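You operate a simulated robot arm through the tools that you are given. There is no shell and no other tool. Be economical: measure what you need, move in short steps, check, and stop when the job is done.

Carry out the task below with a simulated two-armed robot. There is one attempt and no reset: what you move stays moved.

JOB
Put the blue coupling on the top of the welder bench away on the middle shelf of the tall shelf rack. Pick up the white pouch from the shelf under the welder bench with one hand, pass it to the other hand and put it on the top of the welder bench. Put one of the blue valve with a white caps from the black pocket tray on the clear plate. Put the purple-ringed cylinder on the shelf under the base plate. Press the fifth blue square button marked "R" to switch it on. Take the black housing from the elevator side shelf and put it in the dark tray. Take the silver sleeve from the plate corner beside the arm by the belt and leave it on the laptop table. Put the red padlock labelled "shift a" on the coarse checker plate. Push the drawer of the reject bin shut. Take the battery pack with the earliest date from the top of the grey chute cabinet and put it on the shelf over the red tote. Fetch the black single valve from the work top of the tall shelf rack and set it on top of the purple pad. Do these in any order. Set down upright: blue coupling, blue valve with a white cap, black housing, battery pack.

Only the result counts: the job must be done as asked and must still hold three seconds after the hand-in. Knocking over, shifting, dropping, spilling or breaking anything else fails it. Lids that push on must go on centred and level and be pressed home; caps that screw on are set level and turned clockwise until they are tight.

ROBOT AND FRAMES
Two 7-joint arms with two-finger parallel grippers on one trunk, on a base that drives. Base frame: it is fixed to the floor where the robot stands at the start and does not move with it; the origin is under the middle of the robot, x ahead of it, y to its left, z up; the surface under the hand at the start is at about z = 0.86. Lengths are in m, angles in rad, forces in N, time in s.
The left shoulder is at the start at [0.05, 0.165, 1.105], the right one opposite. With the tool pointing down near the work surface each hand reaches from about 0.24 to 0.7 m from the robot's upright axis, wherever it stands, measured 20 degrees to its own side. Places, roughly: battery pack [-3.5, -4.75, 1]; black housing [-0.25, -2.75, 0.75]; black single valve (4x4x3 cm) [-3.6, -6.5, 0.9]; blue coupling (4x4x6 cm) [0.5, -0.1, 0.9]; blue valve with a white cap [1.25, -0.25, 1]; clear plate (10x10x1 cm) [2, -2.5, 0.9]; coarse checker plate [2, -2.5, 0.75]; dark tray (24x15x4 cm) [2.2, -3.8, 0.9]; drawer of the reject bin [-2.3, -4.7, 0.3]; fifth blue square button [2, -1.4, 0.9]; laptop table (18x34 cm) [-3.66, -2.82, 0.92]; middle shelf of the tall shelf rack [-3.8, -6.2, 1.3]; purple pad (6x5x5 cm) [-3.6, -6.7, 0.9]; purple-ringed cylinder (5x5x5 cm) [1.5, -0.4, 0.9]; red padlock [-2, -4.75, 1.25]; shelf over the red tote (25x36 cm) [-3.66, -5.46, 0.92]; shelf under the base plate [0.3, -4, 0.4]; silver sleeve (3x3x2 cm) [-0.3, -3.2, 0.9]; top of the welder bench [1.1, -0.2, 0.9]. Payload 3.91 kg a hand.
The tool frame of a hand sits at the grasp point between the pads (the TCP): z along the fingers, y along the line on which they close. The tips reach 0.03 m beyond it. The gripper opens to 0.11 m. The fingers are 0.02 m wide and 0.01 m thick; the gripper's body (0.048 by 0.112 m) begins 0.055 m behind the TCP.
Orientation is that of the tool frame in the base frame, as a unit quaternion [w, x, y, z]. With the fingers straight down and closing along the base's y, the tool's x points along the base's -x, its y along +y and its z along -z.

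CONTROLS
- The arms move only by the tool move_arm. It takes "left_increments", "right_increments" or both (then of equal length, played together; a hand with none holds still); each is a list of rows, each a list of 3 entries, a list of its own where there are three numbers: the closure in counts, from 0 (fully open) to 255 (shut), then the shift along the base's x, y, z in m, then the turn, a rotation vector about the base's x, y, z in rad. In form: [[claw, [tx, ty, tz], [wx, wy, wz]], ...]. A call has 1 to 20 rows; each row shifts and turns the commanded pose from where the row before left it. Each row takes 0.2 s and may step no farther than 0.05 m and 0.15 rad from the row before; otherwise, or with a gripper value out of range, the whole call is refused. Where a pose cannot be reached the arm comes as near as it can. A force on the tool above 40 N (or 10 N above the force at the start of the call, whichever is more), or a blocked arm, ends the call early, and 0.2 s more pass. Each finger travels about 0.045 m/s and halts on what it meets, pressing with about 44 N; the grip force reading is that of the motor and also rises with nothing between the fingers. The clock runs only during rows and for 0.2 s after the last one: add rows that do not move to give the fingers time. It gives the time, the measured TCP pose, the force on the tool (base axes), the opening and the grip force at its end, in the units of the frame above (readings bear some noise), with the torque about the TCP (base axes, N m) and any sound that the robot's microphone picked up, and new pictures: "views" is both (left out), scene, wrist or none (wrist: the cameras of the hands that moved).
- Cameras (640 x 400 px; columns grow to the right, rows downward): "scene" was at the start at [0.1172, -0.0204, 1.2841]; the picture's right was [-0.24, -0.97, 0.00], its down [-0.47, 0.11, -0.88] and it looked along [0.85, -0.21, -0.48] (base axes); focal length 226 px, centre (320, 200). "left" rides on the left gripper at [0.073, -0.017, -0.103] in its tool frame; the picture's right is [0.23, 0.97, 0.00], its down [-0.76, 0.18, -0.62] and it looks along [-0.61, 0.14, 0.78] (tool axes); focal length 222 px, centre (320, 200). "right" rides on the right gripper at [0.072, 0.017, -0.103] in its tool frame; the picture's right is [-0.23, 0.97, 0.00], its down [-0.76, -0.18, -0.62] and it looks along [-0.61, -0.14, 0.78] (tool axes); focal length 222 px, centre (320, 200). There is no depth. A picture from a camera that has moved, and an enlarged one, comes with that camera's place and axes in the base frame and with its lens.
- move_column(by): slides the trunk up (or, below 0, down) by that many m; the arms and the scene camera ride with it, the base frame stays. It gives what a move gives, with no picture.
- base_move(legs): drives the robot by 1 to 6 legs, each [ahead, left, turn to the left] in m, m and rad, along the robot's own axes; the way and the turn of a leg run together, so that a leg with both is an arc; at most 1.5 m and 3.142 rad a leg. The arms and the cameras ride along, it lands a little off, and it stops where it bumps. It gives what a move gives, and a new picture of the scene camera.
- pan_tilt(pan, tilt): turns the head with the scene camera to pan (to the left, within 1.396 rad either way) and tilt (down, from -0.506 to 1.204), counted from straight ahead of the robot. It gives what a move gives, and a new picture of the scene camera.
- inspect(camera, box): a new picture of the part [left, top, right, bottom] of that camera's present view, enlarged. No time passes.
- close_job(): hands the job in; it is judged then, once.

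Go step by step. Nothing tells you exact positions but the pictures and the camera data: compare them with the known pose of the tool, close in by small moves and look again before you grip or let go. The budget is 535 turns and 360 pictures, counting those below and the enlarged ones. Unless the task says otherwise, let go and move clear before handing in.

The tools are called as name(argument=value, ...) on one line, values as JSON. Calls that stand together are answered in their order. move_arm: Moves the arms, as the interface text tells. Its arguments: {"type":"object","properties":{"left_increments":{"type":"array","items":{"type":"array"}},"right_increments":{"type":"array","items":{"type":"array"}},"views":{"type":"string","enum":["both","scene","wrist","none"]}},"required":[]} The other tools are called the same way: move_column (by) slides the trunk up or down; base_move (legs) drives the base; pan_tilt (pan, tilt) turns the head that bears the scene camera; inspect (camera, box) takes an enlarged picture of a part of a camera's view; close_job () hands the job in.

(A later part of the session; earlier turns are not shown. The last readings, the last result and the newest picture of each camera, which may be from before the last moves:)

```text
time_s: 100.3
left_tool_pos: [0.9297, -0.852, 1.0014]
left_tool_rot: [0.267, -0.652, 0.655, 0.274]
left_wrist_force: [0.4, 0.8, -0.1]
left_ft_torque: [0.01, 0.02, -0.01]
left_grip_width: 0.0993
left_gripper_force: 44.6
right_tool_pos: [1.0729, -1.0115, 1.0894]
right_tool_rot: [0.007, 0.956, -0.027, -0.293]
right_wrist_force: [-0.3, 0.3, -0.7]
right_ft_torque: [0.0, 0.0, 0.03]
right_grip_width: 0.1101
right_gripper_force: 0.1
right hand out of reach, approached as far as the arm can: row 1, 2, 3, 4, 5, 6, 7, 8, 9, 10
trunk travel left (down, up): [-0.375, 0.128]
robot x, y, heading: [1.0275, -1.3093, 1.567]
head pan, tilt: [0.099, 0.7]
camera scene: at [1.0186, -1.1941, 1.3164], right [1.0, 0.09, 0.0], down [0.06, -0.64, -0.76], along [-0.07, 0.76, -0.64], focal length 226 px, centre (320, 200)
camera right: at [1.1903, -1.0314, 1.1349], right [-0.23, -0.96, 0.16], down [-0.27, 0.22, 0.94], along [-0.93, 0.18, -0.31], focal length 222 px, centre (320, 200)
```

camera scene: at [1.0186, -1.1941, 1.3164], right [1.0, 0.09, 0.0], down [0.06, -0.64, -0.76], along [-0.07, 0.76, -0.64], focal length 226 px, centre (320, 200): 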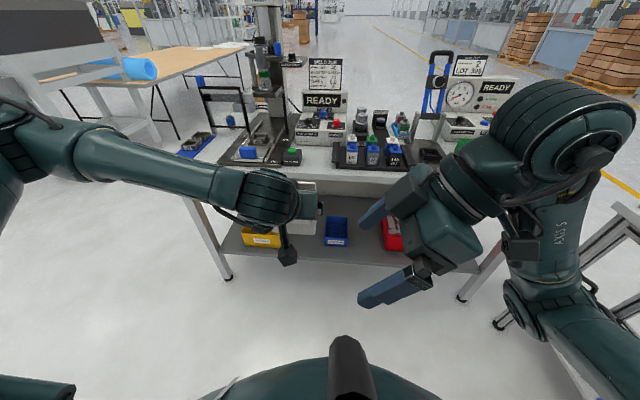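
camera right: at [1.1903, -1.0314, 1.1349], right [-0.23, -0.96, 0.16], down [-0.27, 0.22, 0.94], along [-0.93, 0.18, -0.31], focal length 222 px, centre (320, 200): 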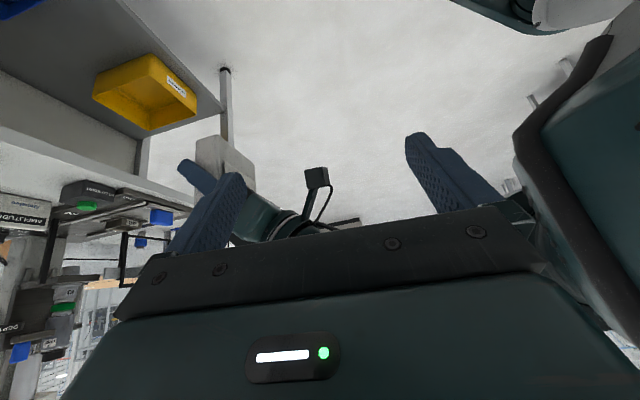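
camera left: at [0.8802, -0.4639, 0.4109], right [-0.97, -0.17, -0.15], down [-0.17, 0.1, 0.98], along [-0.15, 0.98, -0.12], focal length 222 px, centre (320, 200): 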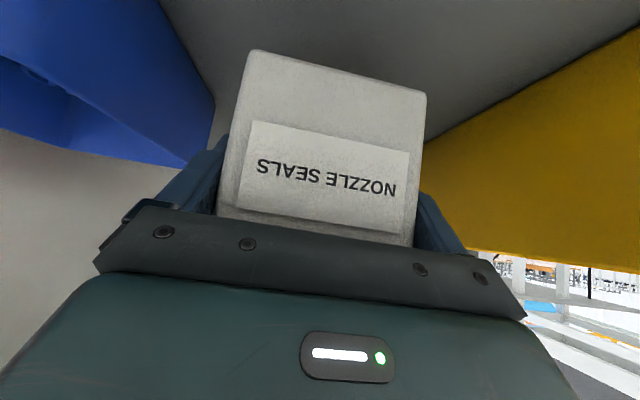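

The right arm is at a joint limit. I'll unwind it to the starting orientation and take another route.

move_arm(right_increments=[[0, [0.02, 0.005, 0.01], [0, -0.12, 0]], [0, [0.02, 0.005, 0.01], [0, -0.12, 0]], [0, [0.02, 0.005, 0.01], [0, -0.12, 0]], [0, [0.02, 0.005, 0.01], [0, -0.12, 0]], [0, [0.02, 0.005, 0.01], [0, -0.12, 0]], [0, [0.02, 0.005, 0.01], [0, 0, -0.14]], [0, [0.02, 0.005, 0.01], [0, 0, -0.14]], [0, [0.02, 0, 0], [0, 0, -0.14]], [0, [0, 0, 0], [0, 0, -0.14]], [0, [0, 0, 0], [0, 0, -0.14]], [0, [0, 0, 0], [0, 0, -0.14]], [0, [0, 0, 0], [0, 0, -0.14]], [0, [0, 0, 0], [0, 0, -0.14]]], views="scene")

```text
time_s: 103.2
left_tool_pos: [0.9303, -0.8497, 1.0005]
left_tool_rot: [0.267, -0.651, 0.655, 0.273]
left_wrist_force: [0.2, 0.0, -0.8]
left_ft_torque: [0.01, 0.0, 0.0]
left_grip_width: 0.0991
left_gripper_force: 44.4
right_tool_pos: [1.2212, -0.9957, 1.1564]
right_tool_rot: [0.0, 0.832, -0.555, 0.004]
right_wrist_force: [0.7, 0.5, 0.0]
right_ft_torque: [0.0, -0.01, 0.0]
right_grip_width: 0.1101
right_gripper_force: 0.1
right hand out of reach, approached as far as the arm can: row 4, 5
trunk travel left (down, up): [-0.375, 0.128]
robot x, y, heading: [1.0297, -1.3127, 1.565]
head pan, tilt: [0.099, 0.7]
camera scene: at [1.0187, -1.1941, 1.3164], right [1.0, 0.09, 0.0], down [0.06, -0.64, -0.76], along [-0.07, 0.76, -0.64], focal length 226 px, centre (320, 200)
```

scene: 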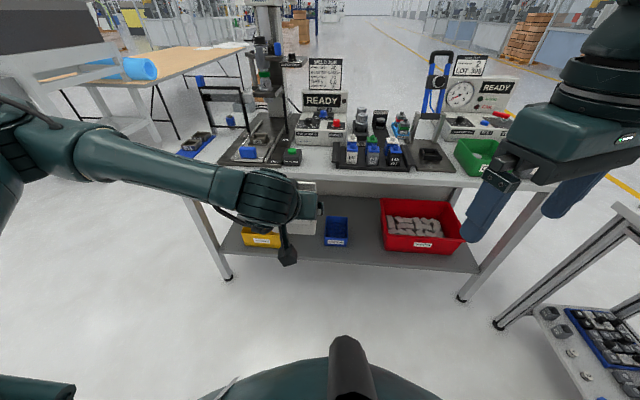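

I'm back near the normal configuration. This time I'll pitch the hand up first while moving it forward and down, then yaw it left.

move_arm(right_increments=[[0, [0.005, 0.015, -0.02], [0.1253, 0.0523, 0]], [0, [0.005, 0.015, -0.02], [0.1253, 0.0523, 0]], [0, [0.005, 0.015, -0.02], [0.1253, 0.0523, 0]], [0, [0.005, 0.015, -0.02], [0.1253, 0.0523, 0]], [0, [0.005, 0.015, -0.02], [0.1253, 0.0523, 0]], [0, [0.005, 0.015, -0.02], [0.1253, 0.0523, 0]], [0, [0.005, 0.015, -0.02], [0.1253, 0.0523, 0]], [0, [0.005, 0.015, -0.02], [0.1253, 0.0523, 0]], [0, [0, 0.01, 0], [0.1253, 0.0523, 0]], [0, [0, 0, 0], [0, 0, 0]]], views="scene")

```text
time_s: 105.3
left_tool_pos: [0.9311, -0.8503, 1.0029]
left_tool_rot: [0.266, -0.652, 0.655, 0.273]
left_wrist_force: [0.3, 0.2, -1.0]
left_ft_torque: [-0.01, -0.01, 0.01]
left_grip_width: 0.0994
left_gripper_force: 44.2
right_tool_pos: [1.2544, -0.8678, 0.998]
right_tool_rot: [-0.308, 0.692, -0.455, -0.469]
right_wrist_force: [0.0, 0.0, -0.4]
right_ft_torque: [-0.04, 0.01, -0.01]
right_grip_width: 0.1098
right_gripper_force: 0.1
right hand out of reach, approached as far as the arm can: row 9
trunk travel left (down, up): [-0.375, 0.128]
robot x, y, heading: [1.0258, -1.3104, 1.565]
head pan, tilt: [0.099, 0.7]
camera scene: at [1.0186, -1.1941, 1.3165], right [1.0, 0.09, 0.0], down [0.06, -0.64, -0.76], along [-0.07, 0.76, -0.64], focal length 226 px, centre (320, 200)
```

scene: 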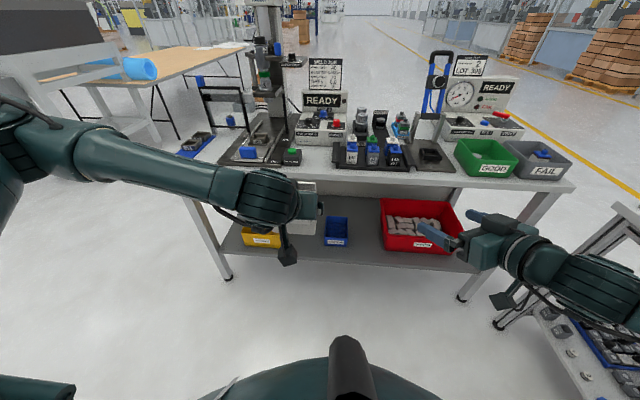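

The right hand is now in a good elbow-out posture. I yaw it to point toward the pouch.

move_arm(right_increments=[[0, [-0.012, 0, 0.002], [0, 0, 0.131]], [0, [-0.012, 0, 0.002], [0, 0, 0.131]], [0, [-0.012, 0, 0.002], [0, 0, 0.131]], [0, [-0.012, 0, 0.002], [0, 0, 0.131]], [0, [-0.012, 0, 0.002], [0, 0, 0.131]], [0, [-0.012, 0, 0.002], [0, 0, 0.131]], [0, [-0.012, 0, 0.002], [0, 0, 0.131]], [0, [-0.012, 0, 0.002], [0, 0, 0.131]], [0, [0, 0, 0], [0, 0, 0.131]], [0, [0, 0, 0], [0, 0, 0]]], views="both")

```text
time_s: 107.5
left_tool_pos: [0.9307, -0.8514, 1.0002]
left_tool_rot: [0.267, -0.652, 0.655, 0.273]
left_wrist_force: [0.7, 0.6, -1.4]
left_ft_torque: [0.02, -0.01, 0.0]
left_grip_width: 0.0996
left_gripper_force: 44.1
right_tool_pos: [1.1347, -0.8726, 1.0112]
right_tool_rot: [-0.024, 0.797, -0.074, -0.599]
right_wrist_force: [-0.8, -0.2, -0.4]
right_ft_torque: [0.01, 0.01, -0.03]
right_grip_width: 0.1101
right_gripper_force: 0.1
right hand out of reach, approached as far as the arm can: row 4, 5, 6
trunk travel left (down, up): [-0.375, 0.128]
robot x, y, heading: [1.0276, -1.3105, 1.565]
head pan, tilt: [0.099, 0.7]
camera scene: at [1.0187, -1.1943, 1.3165], right [1.0, 0.09, 0.0], down [0.06, -0.64, -0.77], along [-0.07, 0.76, -0.64], focal length 226 px, centre (320, 200)
camera right: at [1.2493, -0.9077, 0.973], right [-0.2, -0.94, 0.27], down [0.41, 0.16, 0.9], along [-0.89, 0.29, 0.36], focal length 222 px, centre (320, 200)
```

scene: 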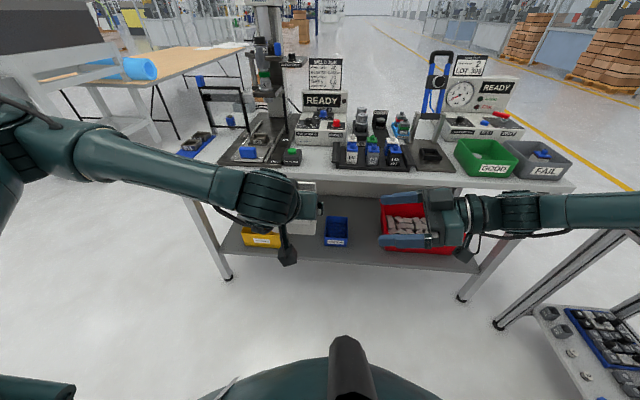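
right: 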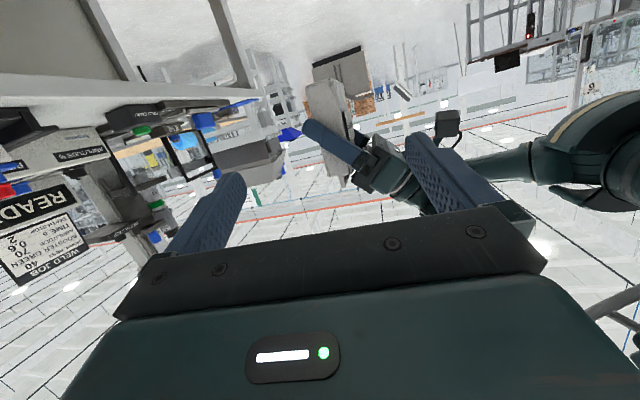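

The pouch shows between the right fingers. I correct the yaw, align and advance halfway.

move_arm(right_increments=[[0, [-0.01, 0.01, -0.006], [0, 0, 0.07]], [0, [-0.02, 0.008, -0.005], [0, 0, 0.065]], [0, [-0.03, 0, 0], [0, 0, 0]], [0, [0, 0, 0], [0, 0, 0]]], views="both")

```text
time_s: 108.5
left_tool_pos: [0.9302, -0.8505, 1.0013]
left_tool_rot: [0.268, -0.651, 0.655, 0.274]
left_wrist_force: [-0.2, -0.1, -0.5]
left_ft_torque: [0.03, 0.01, -0.01]
left_grip_width: 0.0993
left_gripper_force: 44.0
right_tool_pos: [1.0742, -0.8542, 1.002]
right_tool_rot: [0.016, 0.8, -0.02, -0.6]
right_wrist_force: [0.6, 0.5, -0.8]
right_ft_torque: [0.03, -0.06, 0.0]
right_grip_width: 0.1099
right_gripper_force: 0.1
trunk travel left (down, up): [-0.375, 0.128]
robot x, y, heading: [1.0274, -1.311, 1.563]
head pan, tilt: [0.099, 0.7]
camera scene: at [1.0188, -1.1942, 1.3164], right [1.0, 0.09, 0.0], down [0.06, -0.64, -0.76], along [-0.07, 0.76, -0.64], focal length 226 px, centre (320, 200)
camera right: at [1.1932, -0.8741, 0.9639], right [-0.08, -0.96, 0.27], down [0.39, 0.22, 0.9], along [-0.92, 0.17, 0.36], focal length 222 px, centre (320, 200)
```

scene: 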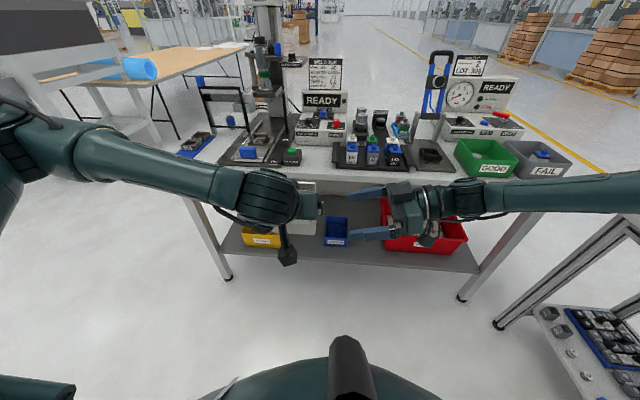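
right: 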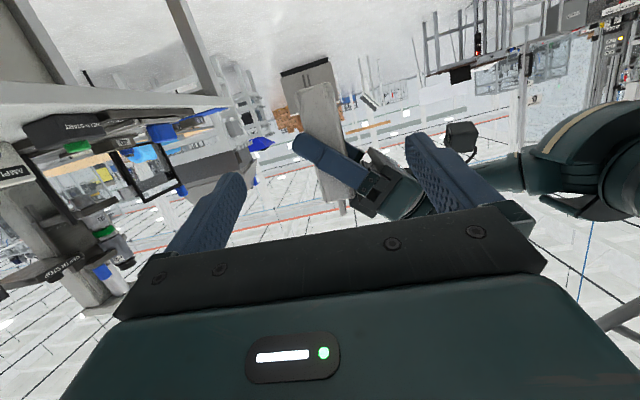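

It is well centred. I lower 15 mm and narrow the fingers a little to clear the left palm, then advance.

move_arm(right_increments=[[60, [-0.02, 0, -0.015], [0, 0, 0]], [60, [-0.025, 0, 0], [0, 0, 0]], [60, [-0.025, 0, 0], [0, 0, 0]], [60, [0, 0, 0], [0, 0, 0]]], views="both")

```text
time_s: 109.5
left_tool_pos: [0.9305, -0.8495, 1.0017]
left_tool_rot: [0.267, -0.652, 0.655, 0.273]
left_wrist_force: [-0.3, -0.6, -0.1]
left_ft_torque: [0.01, -0.03, -0.01]
left_grip_width: 0.0995
left_gripper_force: 43.5
right_tool_pos: [1.0027, -0.8527, 0.9867]
right_tool_rot: [0.016, 0.8, -0.02, -0.6]
right_wrist_force: [0.8, 0.0, -0.6]
right_ft_torque: [-0.03, 0.0, -0.03]
right_grip_width: 0.0842
right_gripper_force: 0.0
trunk travel left (down, up): [-0.375, 0.128]
robot x, y, heading: [1.0293, -1.3088, 1.565]
head pan, tilt: [0.099, 0.7]
camera scene: at [1.0188, -1.1942, 1.3165], right [1.0, 0.09, 0.0], down [0.06, -0.64, -0.76], along [-0.07, 0.76, -0.64], focal length 226 px, centre (320, 200)
camera right: at [1.1221, -0.8727, 0.9482], right [-0.08, -0.96, 0.27], down [0.39, 0.22, 0.9], along [-0.92, 0.17, 0.36], focal length 222 px, centre (320, 200)
```

scene: 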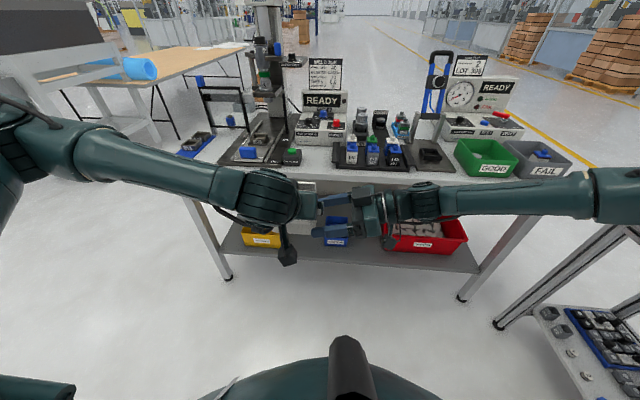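
right: 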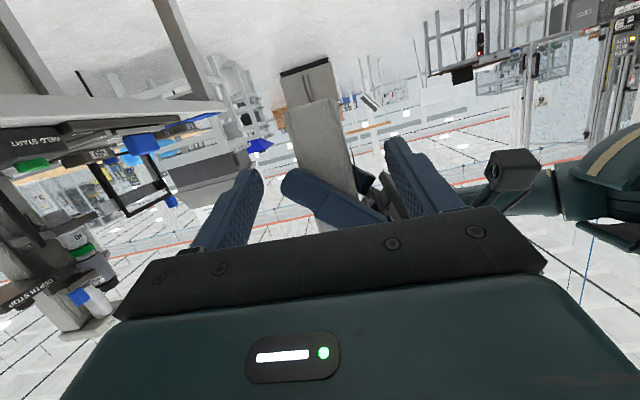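

Nearly there. I advance another 38 mm and check.

move_arm(right_increments=[[60, [-0.02, -0.001, 0], [0, 0, 0]], [60, [-0.018, 0, 0], [0, 0, 0]], [60, [0, 0, 0], [0, 0, 0]]], views="wrist")

```text
time_s: 110.3
left_tool_pos: [0.9309, -0.8509, 1.001]
left_tool_rot: [0.267, -0.652, 0.655, 0.273]
left_wrist_force: [-1.0, -0.1, -0.5]
left_ft_torque: [0.0, -0.02, 0.01]
left_grip_width: 0.0994
left_gripper_force: 43.9
right_tool_pos: [0.9655, -0.8548, 0.9857]
right_tool_rot: [0.017, 0.8, -0.02, -0.599]
right_wrist_force: [-0.6, 0.5, 1.3]
right_ft_torque: [0.02, 0.01, 0.0]
right_grip_width: 0.0843
right_gripper_force: 0.1
trunk travel left (down, up): [-0.375, 0.128]
robot x, y, heading: [1.0287, -1.3082, 1.566]
head pan, tilt: [0.099, 0.7]
camera right: at [1.0844, -0.8743, 0.9477], right [-0.08, -0.96, 0.27], down [0.39, 0.22, 0.9], along [-0.92, 0.17, 0.36], focal length 222 px, centre (320, 200)
```

right: 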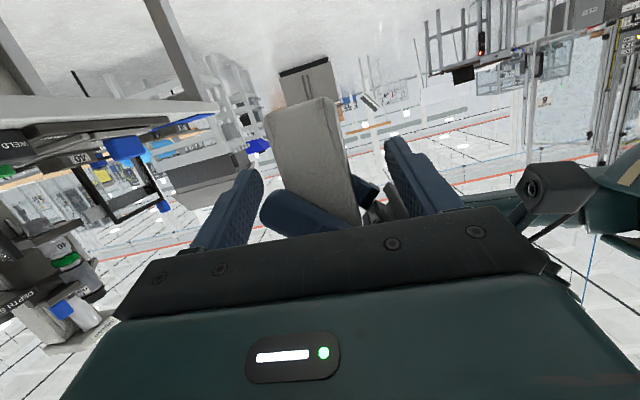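

The pouch is slightly off-centre, so I shift +5 mm in y and close the right hand. Then the left releases and withdraws along its own axis.

move_arm(right_increments=[[60, [0, 0.005, 0], [0, 0, 0]], [130, [0, 0, 0], [0, 0, 0]], [200, [0, 0, 0], [0, 0, 0]], [255, [0, 0, 0], [0, 0, 0]], [255, [0, 0, 0], [0, 0, 0]], [255, [0, 0, 0], [0, 0, 0]]], views="wrist")

```text
time_s: 111.8
left_tool_pos: [0.9312, -0.8515, 1.0014]
left_tool_rot: [0.266, -0.651, 0.657, 0.273]
left_wrist_force: [-3.1, -19.6, 6.9]
left_ft_torque: [-0.38, -0.66, -2.22]
left_grip_width: 0.0994
left_gripper_force: 44.1
right_tool_pos: [0.9668, -0.8489, 0.9859]
right_tool_rot: [0.014, 0.8, -0.021, -0.599]
right_wrist_force: [4.4, 19.6, -7.6]
right_ft_torque: [0.16, 0.45, 1.54]
right_grip_width: 0.0491
right_gripper_force: 44.1
trunk travel left (down, up): [-0.375, 0.128]
robot x, y, heading: [1.0275, -1.3084, 1.563]
head pan, tilt: [0.099, 0.7]
camera right: at [1.0856, -0.8684, 0.9471], right [-0.08, -0.96, 0.26], down [0.39, 0.21, 0.9], along [-0.92, 0.17, 0.35], focal length 222 px, centre (320, 200)
```

right: 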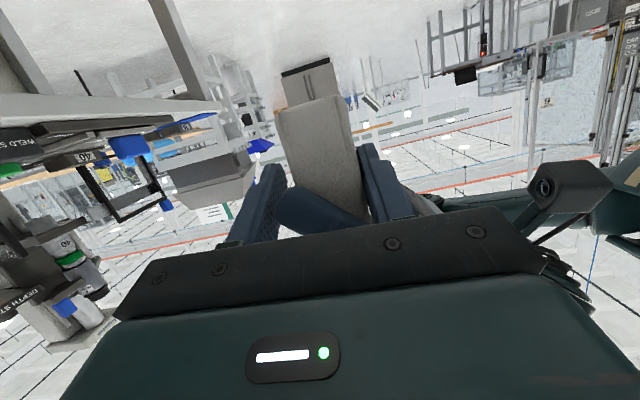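

Both hands hold the pouch. The left opens and backs away along its axis.

move_arm(left_increments=[[0, [0, 0, 0], [0, 0, 0]], [0, [0, 0, 0], [0, 0, 0]], [0, [0, -0.015, 0.015], [0, 0, 0]], [0, [0, -0.02, 0.02], [0, 0, 0]], [0, [-0.005, -0.025, 0.025], [0, 0, 0]], [0, [-0.03, -0.025, 0.025], [0, 0, 0]], [0, [-0.04, 0, 0.02], [0, 0, 0]], [0, [-0.04, 0, 0], [0, 0, 0]], [0, [-0.04, 0, 0], [0, 0, 0]]], right_increments=[[255, [0, 0, 0], [0, 0, 0]], [255, [0, 0, 0], [0, 0, 0]], [255, [0, 0, 0], [0, 0, 0]], [255, [0, 0, 0], [0, 0, 0]], [255, [0, 0, 0], [0, 0, 0]], [255, [0, 0, 0], [0, 0, 0]], [255, [0, 0, 0], [0, 0, 0]], [255, [0, 0, 0], [0, 0, 0]], [255, [0, 0, 0], [0, 0, 0]]], views="scene")

```text
time_s: 113.8
left_tool_pos: [0.7787, -0.9176, 1.113]
left_tool_rot: [0.265, -0.653, 0.655, 0.272]
left_wrist_force: [-0.1, 0.8, -0.4]
left_ft_torque: [0.02, 0.0, 0.0]
left_grip_width: 0.1098
left_gripper_force: 0.0
left hand out of reach, approached as far as the arm can: row 6, 7, 8
right_tool_pos: [0.9645, -0.851, 0.9864]
right_tool_rot: [0.015, 0.799, -0.02, -0.6]
right_wrist_force: [0.0, 0.0, 1.1]
right_ft_torque: [-0.03, -0.05, 0.02]
right_grip_width: 0.0
right_gripper_force: 37.4
trunk travel left (down, up): [-0.375, 0.128]
robot x, y, heading: [1.0254, -1.3088, 1.562]
head pan, tilt: [0.099, 0.7]
camera scene: at [1.0179, -1.1945, 1.3165], right [1.0, 0.09, 0.0], down [0.06, -0.64, -0.77], along [-0.07, 0.76, -0.64], focal length 226 px, centre (320, 200)
```

scene: 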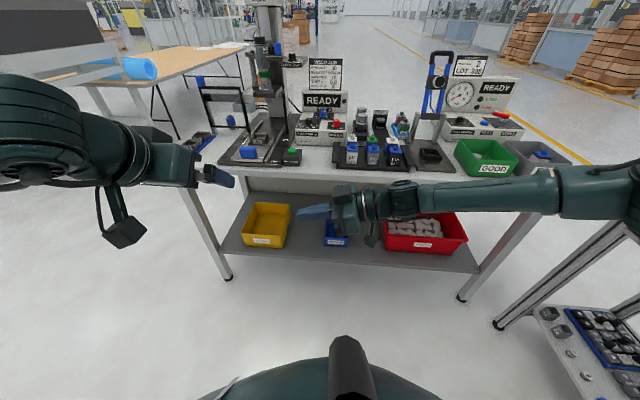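

The pouch slipped out of the right hand. I need to find where it went.

pan_tilt(pan=0.1, tilt=1.1)

inspect(camera="left", box=[0, 0, 640, 400])

inspect(camera="right", box=[0, 0, 640, 400])

```text
time_s: 114.6
left_tool_pos: [0.7798, -0.9175, 1.1136]
left_tool_rot: [0.267, -0.652, 0.655, 0.273]
left_wrist_force: [0.6, -0.6, 0.3]
left_ft_torque: [-0.02, -0.02, 0.01]
left_grip_width: 0.11
left_gripper_force: 0.1
right_tool_pos: [0.964, -0.8495, 0.9872]
right_tool_rot: [0.017, 0.8, -0.02, -0.599]
right_wrist_force: [0.1, 0.1, 0.5]
right_ft_torque: [0.02, 0.0, 0.02]
right_grip_width: 0.0001
right_gripper_force: 37.6
trunk travel left (down, up): [-0.375, 0.128]
robot x, y, heading: [1.0276, -1.3098, 1.569]
head pan, tilt: [0.099, 1.1]
camera scene: at [1.0207, -1.2159, 1.2865], right [1.0, 0.09, 0.0], down [0.08, -0.89, -0.45], along [-0.04, 0.45, -0.89], focal length 226 px, centre (320, 200)
```

scene: 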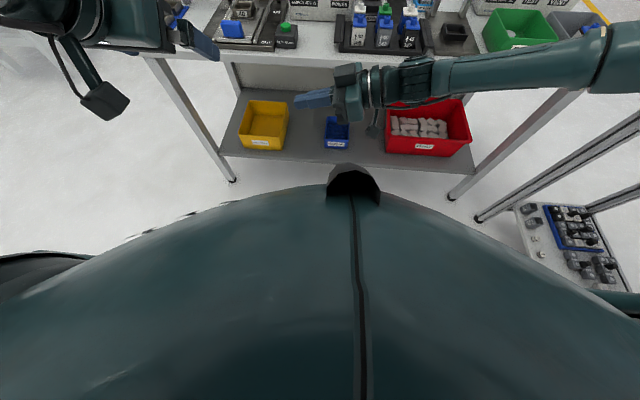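

```text
1.00 times, centred on (320, 200) of left (not enlarged: the box is as wide or as high as the picture)
camera zoom: at [0.7985, -1.0416, 1.1342], right [-0.98, -0.16, -0.15], down [-0.17, 0.1, 0.98], along [-0.14, 0.98, -0.13], focal length 222 px, centre (320, 200)
```

zoom: 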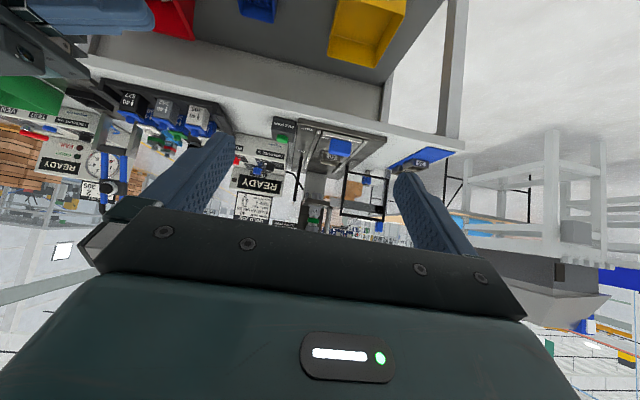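

```text
1.00 times, centred on (320, 200) of right (not enlarged: the box is as wide or as high as the picture)
camera zoom: at [1.0845, -0.8698, 0.9475], right [-0.08, -0.96, 0.27], down [0.39, 0.22, 0.9], along [-0.92, 0.17, 0.36], focal length 222 px, centre (320, 200)
```

zoom: 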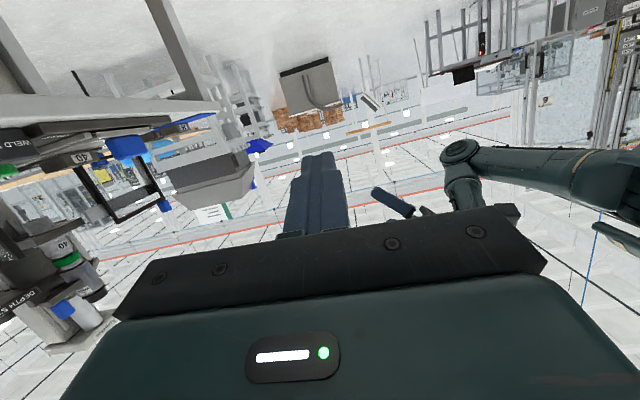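

It must be on the floor in front of the base. I'll back up to see it.

base_move(legs=[[-0.4, 0, 0]])

pan_tilt(pan=0.1, tilt=0.8)

```text
time_s: 117.1
left_tool_pos: [0.7782, -1.3233, 1.1134]
left_tool_rot: [0.267, -0.651, 0.656, 0.272]
left_wrist_force: [0.5, -0.3, 0.5]
left_ft_torque: [-0.02, 0.02, 0.0]
left_grip_width: 0.1101
left_gripper_force: 0.0
right_tool_pos: [0.9644, -1.2564, 0.9874]
right_tool_rot: [0.015, 0.8, -0.021, -0.6]
right_wrist_force: [-0.3, 0.0, 0.5]
right_ft_torque: [0.02, 0.0, 0.0]
right_grip_width: 0.0002
right_gripper_force: 38.3
trunk travel left (down, up): [-0.375, 0.128]
robot x, y, heading: [1.0265, -1.7148, 1.562]
head pan, tilt: [0.099, 1.1]
camera scene: at [1.0179, -1.6226, 1.2865], right [1.0, 0.09, 0.0], down [0.08, -0.89, -0.45], along [-0.04, 0.45, -0.89], focal length 226 px, centre (320, 200)
```

scene: 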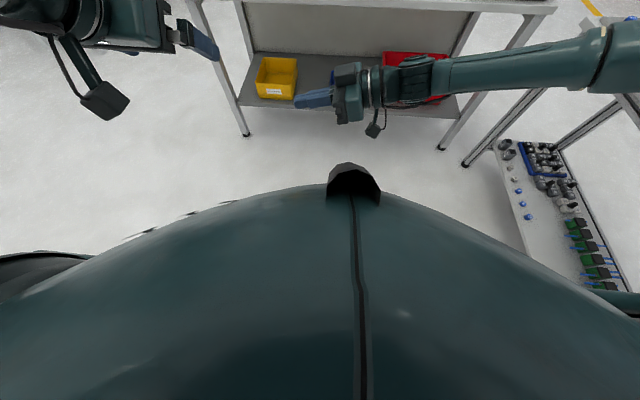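

```text
time_s: 117.9
left_tool_pos: [0.7779, -1.3225, 1.1136]
left_tool_rot: [0.267, -0.651, 0.657, 0.272]
left_wrist_force: [-0.2, -1.1, 0.1]
left_ft_torque: [-0.02, -0.01, 0.0]
left_grip_width: 0.11
left_gripper_force: 0.1
right_tool_pos: [0.9646, -1.2558, 0.9865]
right_tool_rot: [0.015, 0.799, -0.021, -0.6]
right_wrist_force: [-0.3, -0.5, 0.2]
right_ft_torque: [0.01, 0.01, 0.01]
right_grip_width: 0.0
right_gripper_force: 37.5
trunk travel left (down, up): [-0.375, 0.128]
robot x, y, heading: [1.0231, -1.7127, 1.559]
head pan, tilt: [0.099, 0.799]
camera scene: at [1.0164, -1.6047, 1.3081], right [1.0, 0.09, 0.0], down [0.06, -0.71, -0.7], along [-0.06, 0.69, -0.72], focal length 226 px, centre (320, 200)
```

scene: 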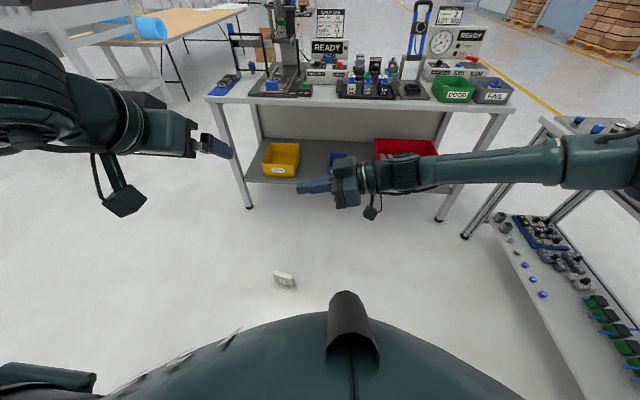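

The pouch is on the floor near [0.76, -1.03]. I'll enlarge it to see how it lies.

inspect(camera="scene", box=[235, 249, 331, 309])

```text
6.67 times, centred on (283, 279) of scene
camera zoom: at [1.0164, -1.6047, 1.3081], right [1.0, 0.09, 0.0], down [0.06, -0.71, -0.7], along [-0.06, 0.69, -0.72], focal length 1504 px, centre (567, -327)
```

zoom: 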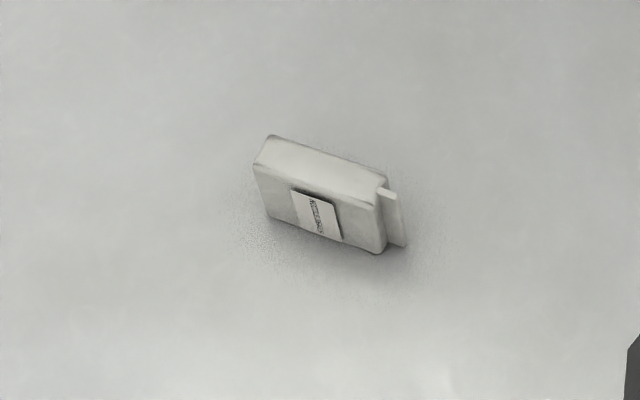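

The pouch is a slim box (~0.11 × 0.025, about 0.098 high) standing on its side. I'll drive around to face it along its length, so the default left grip fits across its thickness.

base_move(legs=[[0, 0.8, 0], [0, 0, -1.82], [-0.17, 0.63, 0]])

pan_tilt(pan=0.2, tilt=0.9)

```text
time_s: 135.5
left_tool_pos: [0.6666, -0.925, 1.1133]
left_tool_rot: [0.377, 0.128, 0.916, -0.047]
left_wrist_force: [-0.7, -0.2, -0.1]
left_ft_torque: [0.04, -0.02, 0.04]
left_grip_width: 0.1102
left_gripper_force: 0.0
right_tool_pos: [0.6816, -1.1233, 0.9868]
right_tool_rot: [0.468, -0.468, 0.649, 0.376]
right_wrist_force: [0.6, 0.4, -0.2]
right_ft_torque: [-0.01, 0.0, 0.0]
right_grip_width: 0.0
right_gripper_force: 37.1
trunk travel left (down, up): [-0.375, 0.128]
robot x, y, heading: [0.2228, -1.0594, -0.275]
head pan, tilt: [0.099, 0.799]
camera scene: at [0.3297, -1.0793, 1.3082], right [-0.18, -0.98, 0.0], down [-0.71, 0.13, -0.7], along [0.69, -0.12, -0.72], focal length 226 px, centre (320, 200)
```

scene: 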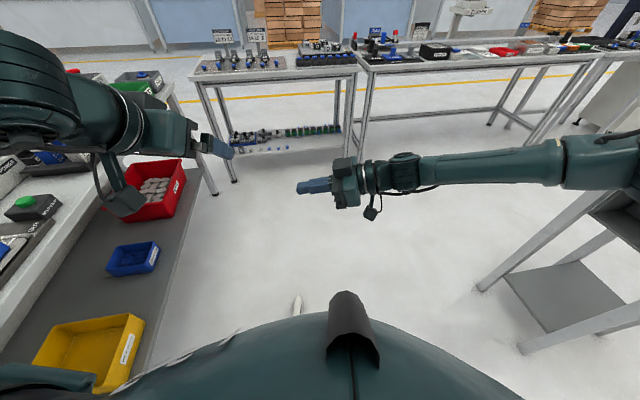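

```text
time_s: 136.1
left_tool_pos: [0.667, -0.926, 1.1134]
left_tool_rot: [0.378, 0.127, 0.916, -0.047]
left_wrist_force: [0.4, -0.7, 0.0]
left_ft_torque: [0.01, 0.0, 0.02]
left_grip_width: 0.1101
left_gripper_force: 0.1
right_tool_pos: [0.6814, -1.1234, 0.9861]
right_tool_rot: [0.469, -0.467, 0.649, 0.376]
right_wrist_force: [-0.6, -0.2, 0.1]
right_ft_torque: [0.0, 0.0, 0.02]
right_grip_width: 0.0001
right_gripper_force: 37.7
trunk travel left (down, up): [-0.375, 0.128]
robot x, y, heading: [0.2235, -1.0558, -0.28]
head pan, tilt: [0.201, 0.901]
camera scene: at [0.3256, -1.0709, 1.3003], right [-0.08, -1.0, 0.0], down [-0.78, 0.06, -0.62], along [0.62, -0.05, -0.78], focal length 226 px, centre (320, 200)
```

scene: 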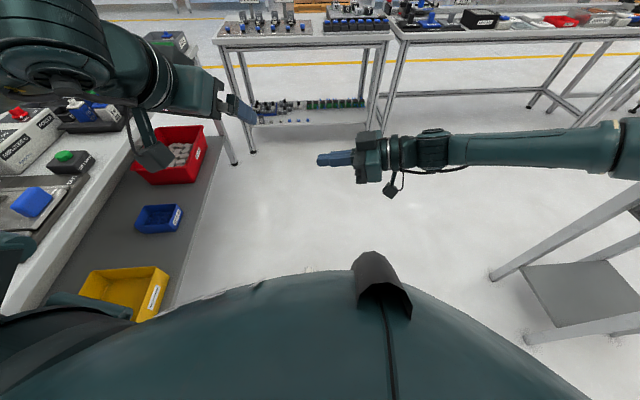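

The pouch should be 0.51 m ahead and 0.16 m left of the robot. I'll swing the right hand aside to point forward, and turn the left hand vertical over the pouch.

move_arm(right_increments=[[0, [-0.008, -0.028, 0], [0, 0, -0.1428]], [0, [-0.008, -0.028, 0], [0, 0, -0.1428]], [0, [-0.008, -0.028, 0], [0, 0, -0.1428]], [0, [-0.008, -0.028, 0], [0, 0, -0.1428]], [0, [-0.008, -0.028, 0], [0, 0, -0.1428]], [0, [-0.008, -0.028, 0], [0, 0, -0.1428]], [0, [-0.008, -0.028, 0], [0, 0, -0.1428]], [0, [-0.008, -0.028, 0], [0, 0, -0.1428]], [0, [0, 0, 0], [0, 0, -0.1428]], [0, [0, 0, 0], [0, 0, -0.1428]], [0, [0, 0, 0], [0, 0, -0.1428]]], left_increments=[[0, [0, 0, 0], [0, 0, 0]], [0, [0, 0, 0], [0, 0, 0]], [0, [0, 0, 0], [0, 0, 0]], [0, [0, 0, 0], [0, 0, 0]], [0, [0, 0, 0], [0, 0, 0]], [0, [0.015, -0.02, 0], [0.0358, 0.1259, 0]], [0, [0.015, -0.02, 0], [0.0358, 0.1259, 0]], [0, [0.015, -0.02, 0], [0.0358, 0.1259, 0]], [0, [0.015, -0.02, 0], [0.0358, 0.1259, 0]], [0, [0.015, -0.02, 0], [0.0358, 0.1259, 0]], [0, [0.015, -0.02, 0], [0.0358, 0.1259, 0]]], views="none")

move_column(by=-0.37)

inspect(camera="left", box=[0, 0, 640, 400])

```text
time_s: 138.5
left_tool_pos: [0.7551, -1.0459, 1.1116]
left_tool_rot: [-0.003, 0.14, 0.99, 0.004]
left_wrist_force: [0.3, -0.1, 0.6]
left_ft_torque: [0.0, 0.04, 0.01]
left_grip_width: 0.1099
left_gripper_force: 0.1
right_tool_pos: [0.6122, -1.3561, 0.9824]
right_tool_rot: [0.598, 0.014, 0.801, 0.023]
right_wrist_force: [0.0, 0.3, 0.1]
right_ft_torque: [0.0, 0.0, -0.02]
right_grip_width: 0.1097
right_gripper_force: 0.2
right hand out of reach, approached as far as the arm can: row 9, 10, 11
trunk travel left (down, up): [-0.375, 0.128]
robot x, y, heading: [0.2221, -1.0594, -0.277]
head pan, tilt: [0.201, 0.901]
```

```text
time_s: 142.1
left_tool_pos: [0.7566, -1.0381, 0.7459]
left_tool_rot: [-0.001, 0.14, 0.99, -0.004]
left_wrist_force: [-0.3, 0.0, -0.7]
left_ft_torque: [0.0, 0.01, -0.05]
left_grip_width: 0.1101
left_gripper_force: 0.0
right_tool_pos: [0.6126, -1.3509, 0.6228]
right_tool_rot: [0.598, 0.005, 0.801, 0.014]
right_wrist_force: [-0.4, 0.3, 0.4]
right_ft_torque: [-0.01, -0.01, 0.02]
right_grip_width: 0.1101
right_gripper_force: 0.0
trunk travel left (down, up): [-0.005, 0.498]
robot x, y, heading: [0.2191, -1.0614, -0.279]
head pan, tilt: [0.201, 0.901]
```

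```text
1.00 times, centred on (320, 200) of left (not enlarged: the box is as wide or as high as the picture)
camera zoom: at [0.6831, -1.034, 0.8488], right [0.05, 1.0, -0.01], down [0.78, -0.04, 0.62], along [0.62, -0.04, -0.78], focal length 222 px, centre (320, 200)
```

zoom: 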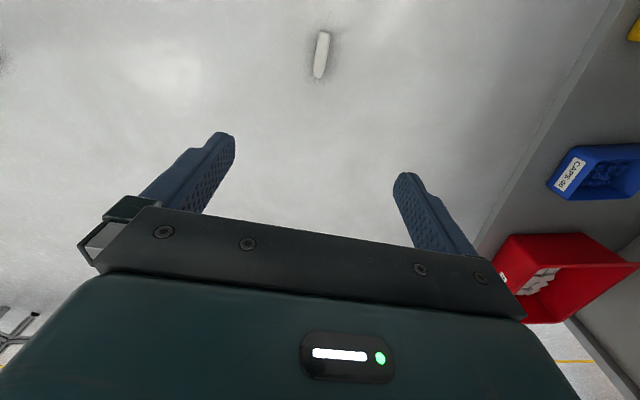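

The pouch top is at [0.754, -1.042]. I descend partway with a small yaw fix.

move_arm(left_increments=[[0, [0, -0.001, -0.045], [0, 0, 0.02]], [0, [0, -0.001, -0.045], [0, 0, 0.02]], [0, [0, -0.001, -0.045], [0, 0, 0.02]], [0, [0, -0.001, -0.045], [0, 0, 0.02]], [0, [0, 0, -0.045], [0, 0, 0]], [0, [0, 0, -0.045], [0, 0, 0]], [0, [0, 0, -0.045], [0, 0, 0]], [0, [0, 0, -0.045], [0, 0, 0]], [0, [0, 0, -0.045], [0, 0, 0]], [0, [0, 0, -0.04], [0, 0, 0]], [0, [0, 0, 0], [0, 0, 0]]], views="wrist")

```text
time_s: 144.5
left_tool_pos: [0.7556, -1.0507, 0.2973]
left_tool_rot: [0.0, 0.101, 0.995, 0.006]
left_wrist_force: [-0.7, -0.3, 0.2]
left_ft_torque: [0.02, -0.01, 0.0]
left_grip_width: 0.11
left_gripper_force: 0.1
right_tool_pos: [0.6128, -1.3568, 0.611]
right_tool_rot: [0.598, 0.01, 0.801, 0.02]
right_wrist_force: [0.8, 0.1, 0.0]
right_ft_torque: [0.02, 0.03, 0.0]
right_grip_width: 0.1098
right_gripper_force: 0.0
trunk travel left (down, up): [-0.005, 0.498]
robot x, y, heading: [0.2245, -1.0594, -0.275]
head pan, tilt: [0.201, 0.901]
camera left: at [0.6824, -1.054, 0.3986], right [-0.03, 1.0, 0.01], down [0.78, 0.01, 0.62], along [0.62, 0.03, -0.78], focal length 222 px, centre (320, 200)
```

left: 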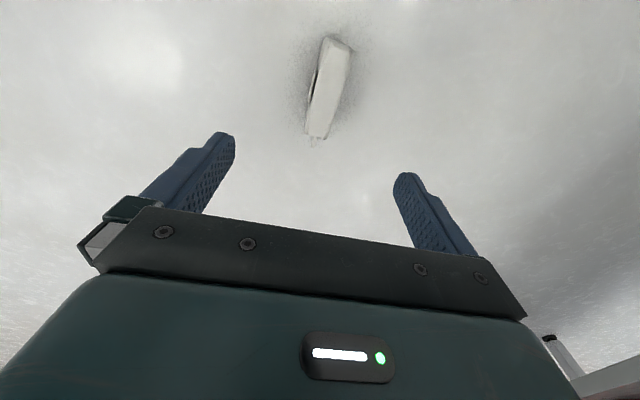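

The orientation matches. I go down onto the far half of the pouch.

move_arm(left_increments=[[0, [0.008, 0.003, -0.045], [0, 0, 0]], [0, [0.008, 0.003, -0.045], [0, 0, 0]], [0, [0, 0, -0.045], [0, 0, 0]], [0, [0, 0, -0.03], [0, 0, 0]], [0, [0, 0, 0], [0, 0, 0]]], views="wrist")

```text
time_s: 145.7
left_tool_pos: [0.7506, -1.0368, 0.1891]
left_tool_rot: [0.0, 0.099, 0.995, 0.006]
left_wrist_force: [0.0, 0.1, -0.5]
left_ft_torque: [-0.03, 0.01, -0.02]
left_grip_width: 0.1101
left_gripper_force: 0.1
left hand out of reach, approached as far as the arm can: row 2, 3, 4
right_tool_pos: [0.6121, -1.3585, 0.6111]
right_tool_rot: [0.598, 0.009, 0.801, 0.021]
right_wrist_force: [0.0, 0.6, -0.4]
right_ft_torque: [-0.04, -0.01, 0.01]
right_grip_width: 0.1101
right_gripper_force: 0.1
trunk travel left (down, up): [-0.005, 0.498]
robot x, y, heading: [0.2261, -1.0624, -0.276]
head pan, tilt: [0.201, 0.901]
camera left: at [0.6766, -1.0413, 0.2917], right [-0.03, 1.0, 0.01], down [0.78, 0.01, 0.62], along [0.62, 0.03, -0.78], focal length 222 px, centre (320, 200)
```

left: 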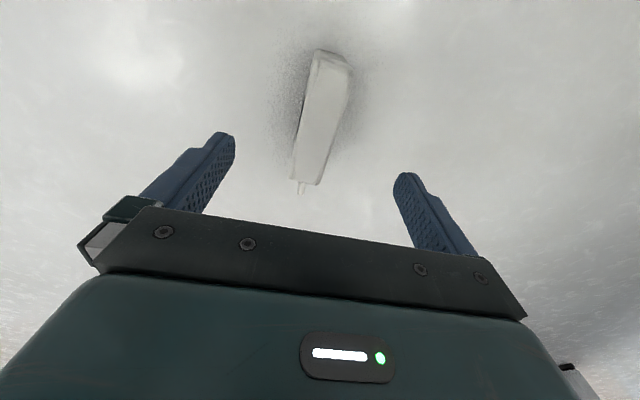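

The floor is out of reach from here. I drive forward 0.09 and pitch the left hand by 23° to get lower.

base_move(legs=[[0.09, 0, 0]])

move_arm(left_increments=[[0, [-0.025, 0.005, 0], [-0.027, -0.096, 0]], [0, [-0.02, 0.005, 0], [-0.027, -0.096, 0]], [0, [-0.02, 0.005, 0], [-0.027, -0.096, 0]], [0, [-0.01, 0.003, 0], [-0.027, -0.096, 0]], [0, [0, 0, -0.03], [0, 0, 0]], [0, [0, 0, 0], [0, 0, 0]]], views="wrist")

```text
time_s: 146.8
left_tool_pos: [0.8341, -1.0629, 0.1906]
left_tool_rot: [-0.002, 0.101, 0.995, 0.006]
left_wrist_force: [0.7, 0.6, -0.2]
left_ft_torque: [-0.02, -0.02, 0.02]
left_grip_width: 0.1099
left_gripper_force: 0.1
right_tool_pos: [0.6973, -1.3818, 0.6117]
right_tool_rot: [0.598, 0.01, 0.801, 0.019]
right_wrist_force: [0.5, -0.1, 0.6]
right_ft_torque: [0.01, 0.04, 0.04]
right_grip_width: 0.1102
right_gripper_force: 0.2
trunk travel left (down, up): [-0.005, 0.498]
robot x, y, heading: [0.3065, -1.0823, -0.276]
head pan, tilt: [0.201, 0.901]
camera scene: at [0.41, -1.0958, 0.9304], right [-0.08, -1.0, 0.0], down [-0.78, 0.06, -0.62], along [0.62, -0.05, -0.78], focal length 226 px, centre (320, 200)
```

scene: 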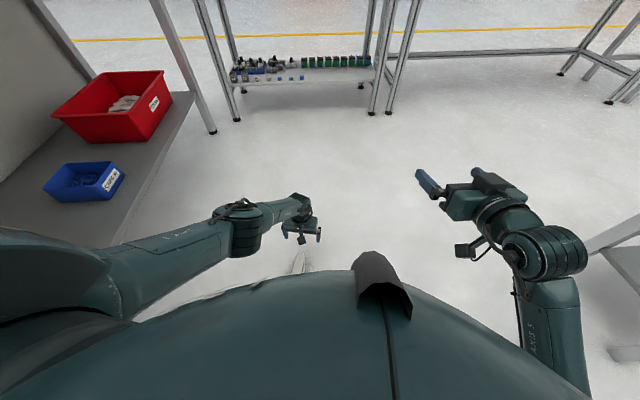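

```text
time_s: 148.2
left_tool_pos: [0.7579, -1.046, 0.1597]
left_tool_rot: [0.194, 0.098, 0.976, -0.029]
left_wrist_force: [-0.6, 0.2, -0.1]
left_ft_torque: [0.0, -0.01, 0.0]
left_grip_width: 0.1096
left_gripper_force: 0.1
right_tool_pos: [0.6955, -1.382, 0.6121]
right_tool_rot: [0.598, 0.009, 0.801, 0.019]
right_wrist_force: [0.6, 1.1, -0.4]
right_ft_torque: [-0.02, -0.01, 0.02]
right_grip_width: 0.1101
right_gripper_force: 0.0
trunk travel left (down, up): [-0.005, 0.498]
robot x, y, heading: [0.3047, -1.0834, -0.275]
head pan, tilt: [0.201, 0.901]
camera left: at [0.6518, -1.04, 0.2249], right [-0.01, 0.99, -0.11], down [0.49, 0.1, 0.86], along [0.87, -0.04, -0.49], focal length 222 px, centre (320, 200)
```

left: 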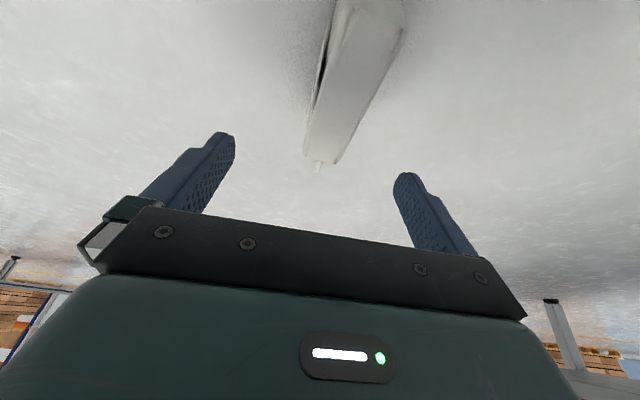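

Aligned. I descend and grip.

move_arm(left_increments=[[0, [0.007, 0, -0.04], [0, 0, 0]], [0, [0.007, 0, -0.045], [0, 0, 0]], [0, [0, 0, 0], [0, 0, 0]], [120, [0, 0, 0], [0, 0, 0]], [255, [0, 0, 0], [0, 0, 0]], [255, [0, 0, 0], [0, 0, 0]], [255, [0, 0, 0], [0, 0, 0]], [255, [0, 0, 0], [0, 0, 0]], [255, [0, 0, 0], [0, 0, 0]]], views="wrist")

```text
time_s: 150.2
left_tool_pos: [0.7721, -1.0382, 0.0961]
left_tool_rot: [0.2, 0.096, 0.975, -0.026]
left_wrist_force: [-2.0, -1.3, 15.1]
left_ft_torque: [0.25, 0.37, 0.01]
left_grip_width: 0.0353
left_gripper_force: 43.9
left hand out of reach, approached as far as the arm can: row 2
right_tool_pos: [0.696, -1.3817, 0.6118]
right_tool_rot: [0.598, 0.009, 0.802, 0.017]
right_wrist_force: [-0.5, -1.0, -0.4]
right_ft_torque: [0.02, -0.01, -0.03]
right_grip_width: 0.1099
right_gripper_force: 0.1
trunk travel left (down, up): [-0.005, 0.498]
robot x, y, heading: [0.3054, -1.0803, -0.28]
head pan, tilt: [0.201, 0.901]
camera left: at [0.6647, -1.033, 0.1603], right [-0.01, 0.99, -0.1], down [0.48, 0.1, 0.87], along [0.88, -0.04, -0.48], focal length 222 px, centre (320, 200)
```

left: 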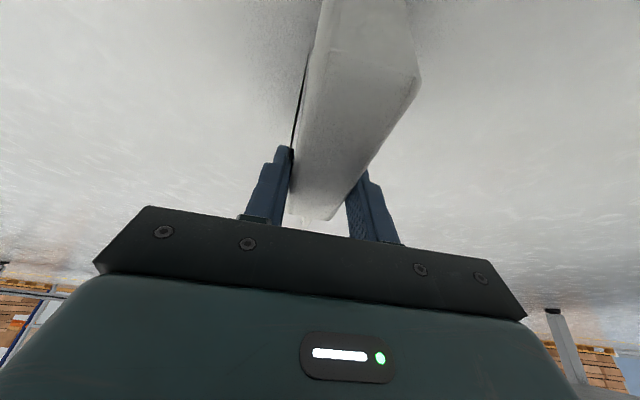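

It is gripped at 0.035 m. I lift a little and check that it holds.

move_arm(left_increments=[[255, [0, 0, 0.02], [0, 0, 0]], [255, [0, 0, 0.04], [0, 0, 0]], [255, [0, 0, 0.045], [0, 0, 0]], [255, [0, 0, 0.045], [0, 0, 0]], [255, [0, 0, 0.045], [0, 0, 0]], [255, [0, 0, 0.045], [0, 0, 0]], [255, [0, 0, 0], [0, 0, 0]]], views="wrist")

```text
time_s: 151.8
left_tool_pos: [0.7571, -1.0413, 0.3306]
left_tool_rot: [0.194, 0.097, 0.976, -0.028]
left_wrist_force: [-0.4, -0.8, -0.5]
left_ft_torque: [0.0, -0.01, 0.01]
left_grip_width: 0.0352
left_gripper_force: 44.1
right_tool_pos: [0.6969, -1.3819, 0.6114]
right_tool_rot: [0.598, 0.01, 0.801, 0.019]
right_wrist_force: [-0.9, -0.1, 0.3]
right_ft_torque: [0.01, -0.02, -0.03]
right_grip_width: 0.1102
right_gripper_force: 0.0
trunk travel left (down, up): [-0.005, 0.498]
robot x, y, heading: [0.3049, -1.085, -0.279]
head pan, tilt: [0.201, 0.901]
camera left: at [0.6512, -1.0363, 0.3992], right [-0.01, 0.99, -0.1], down [0.49, 0.09, 0.86], along [0.87, -0.04, -0.49], focal length 222 px, centre (320, 200)
```

left: 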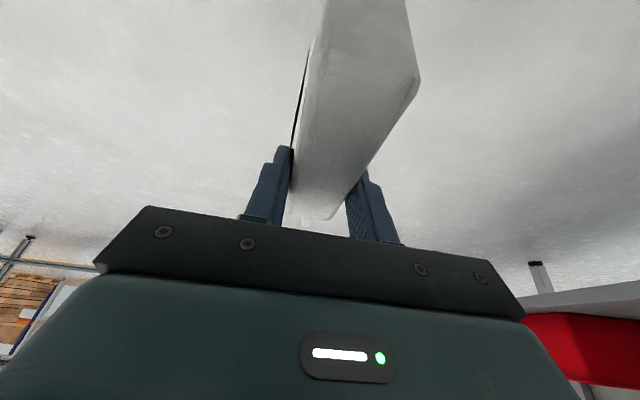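

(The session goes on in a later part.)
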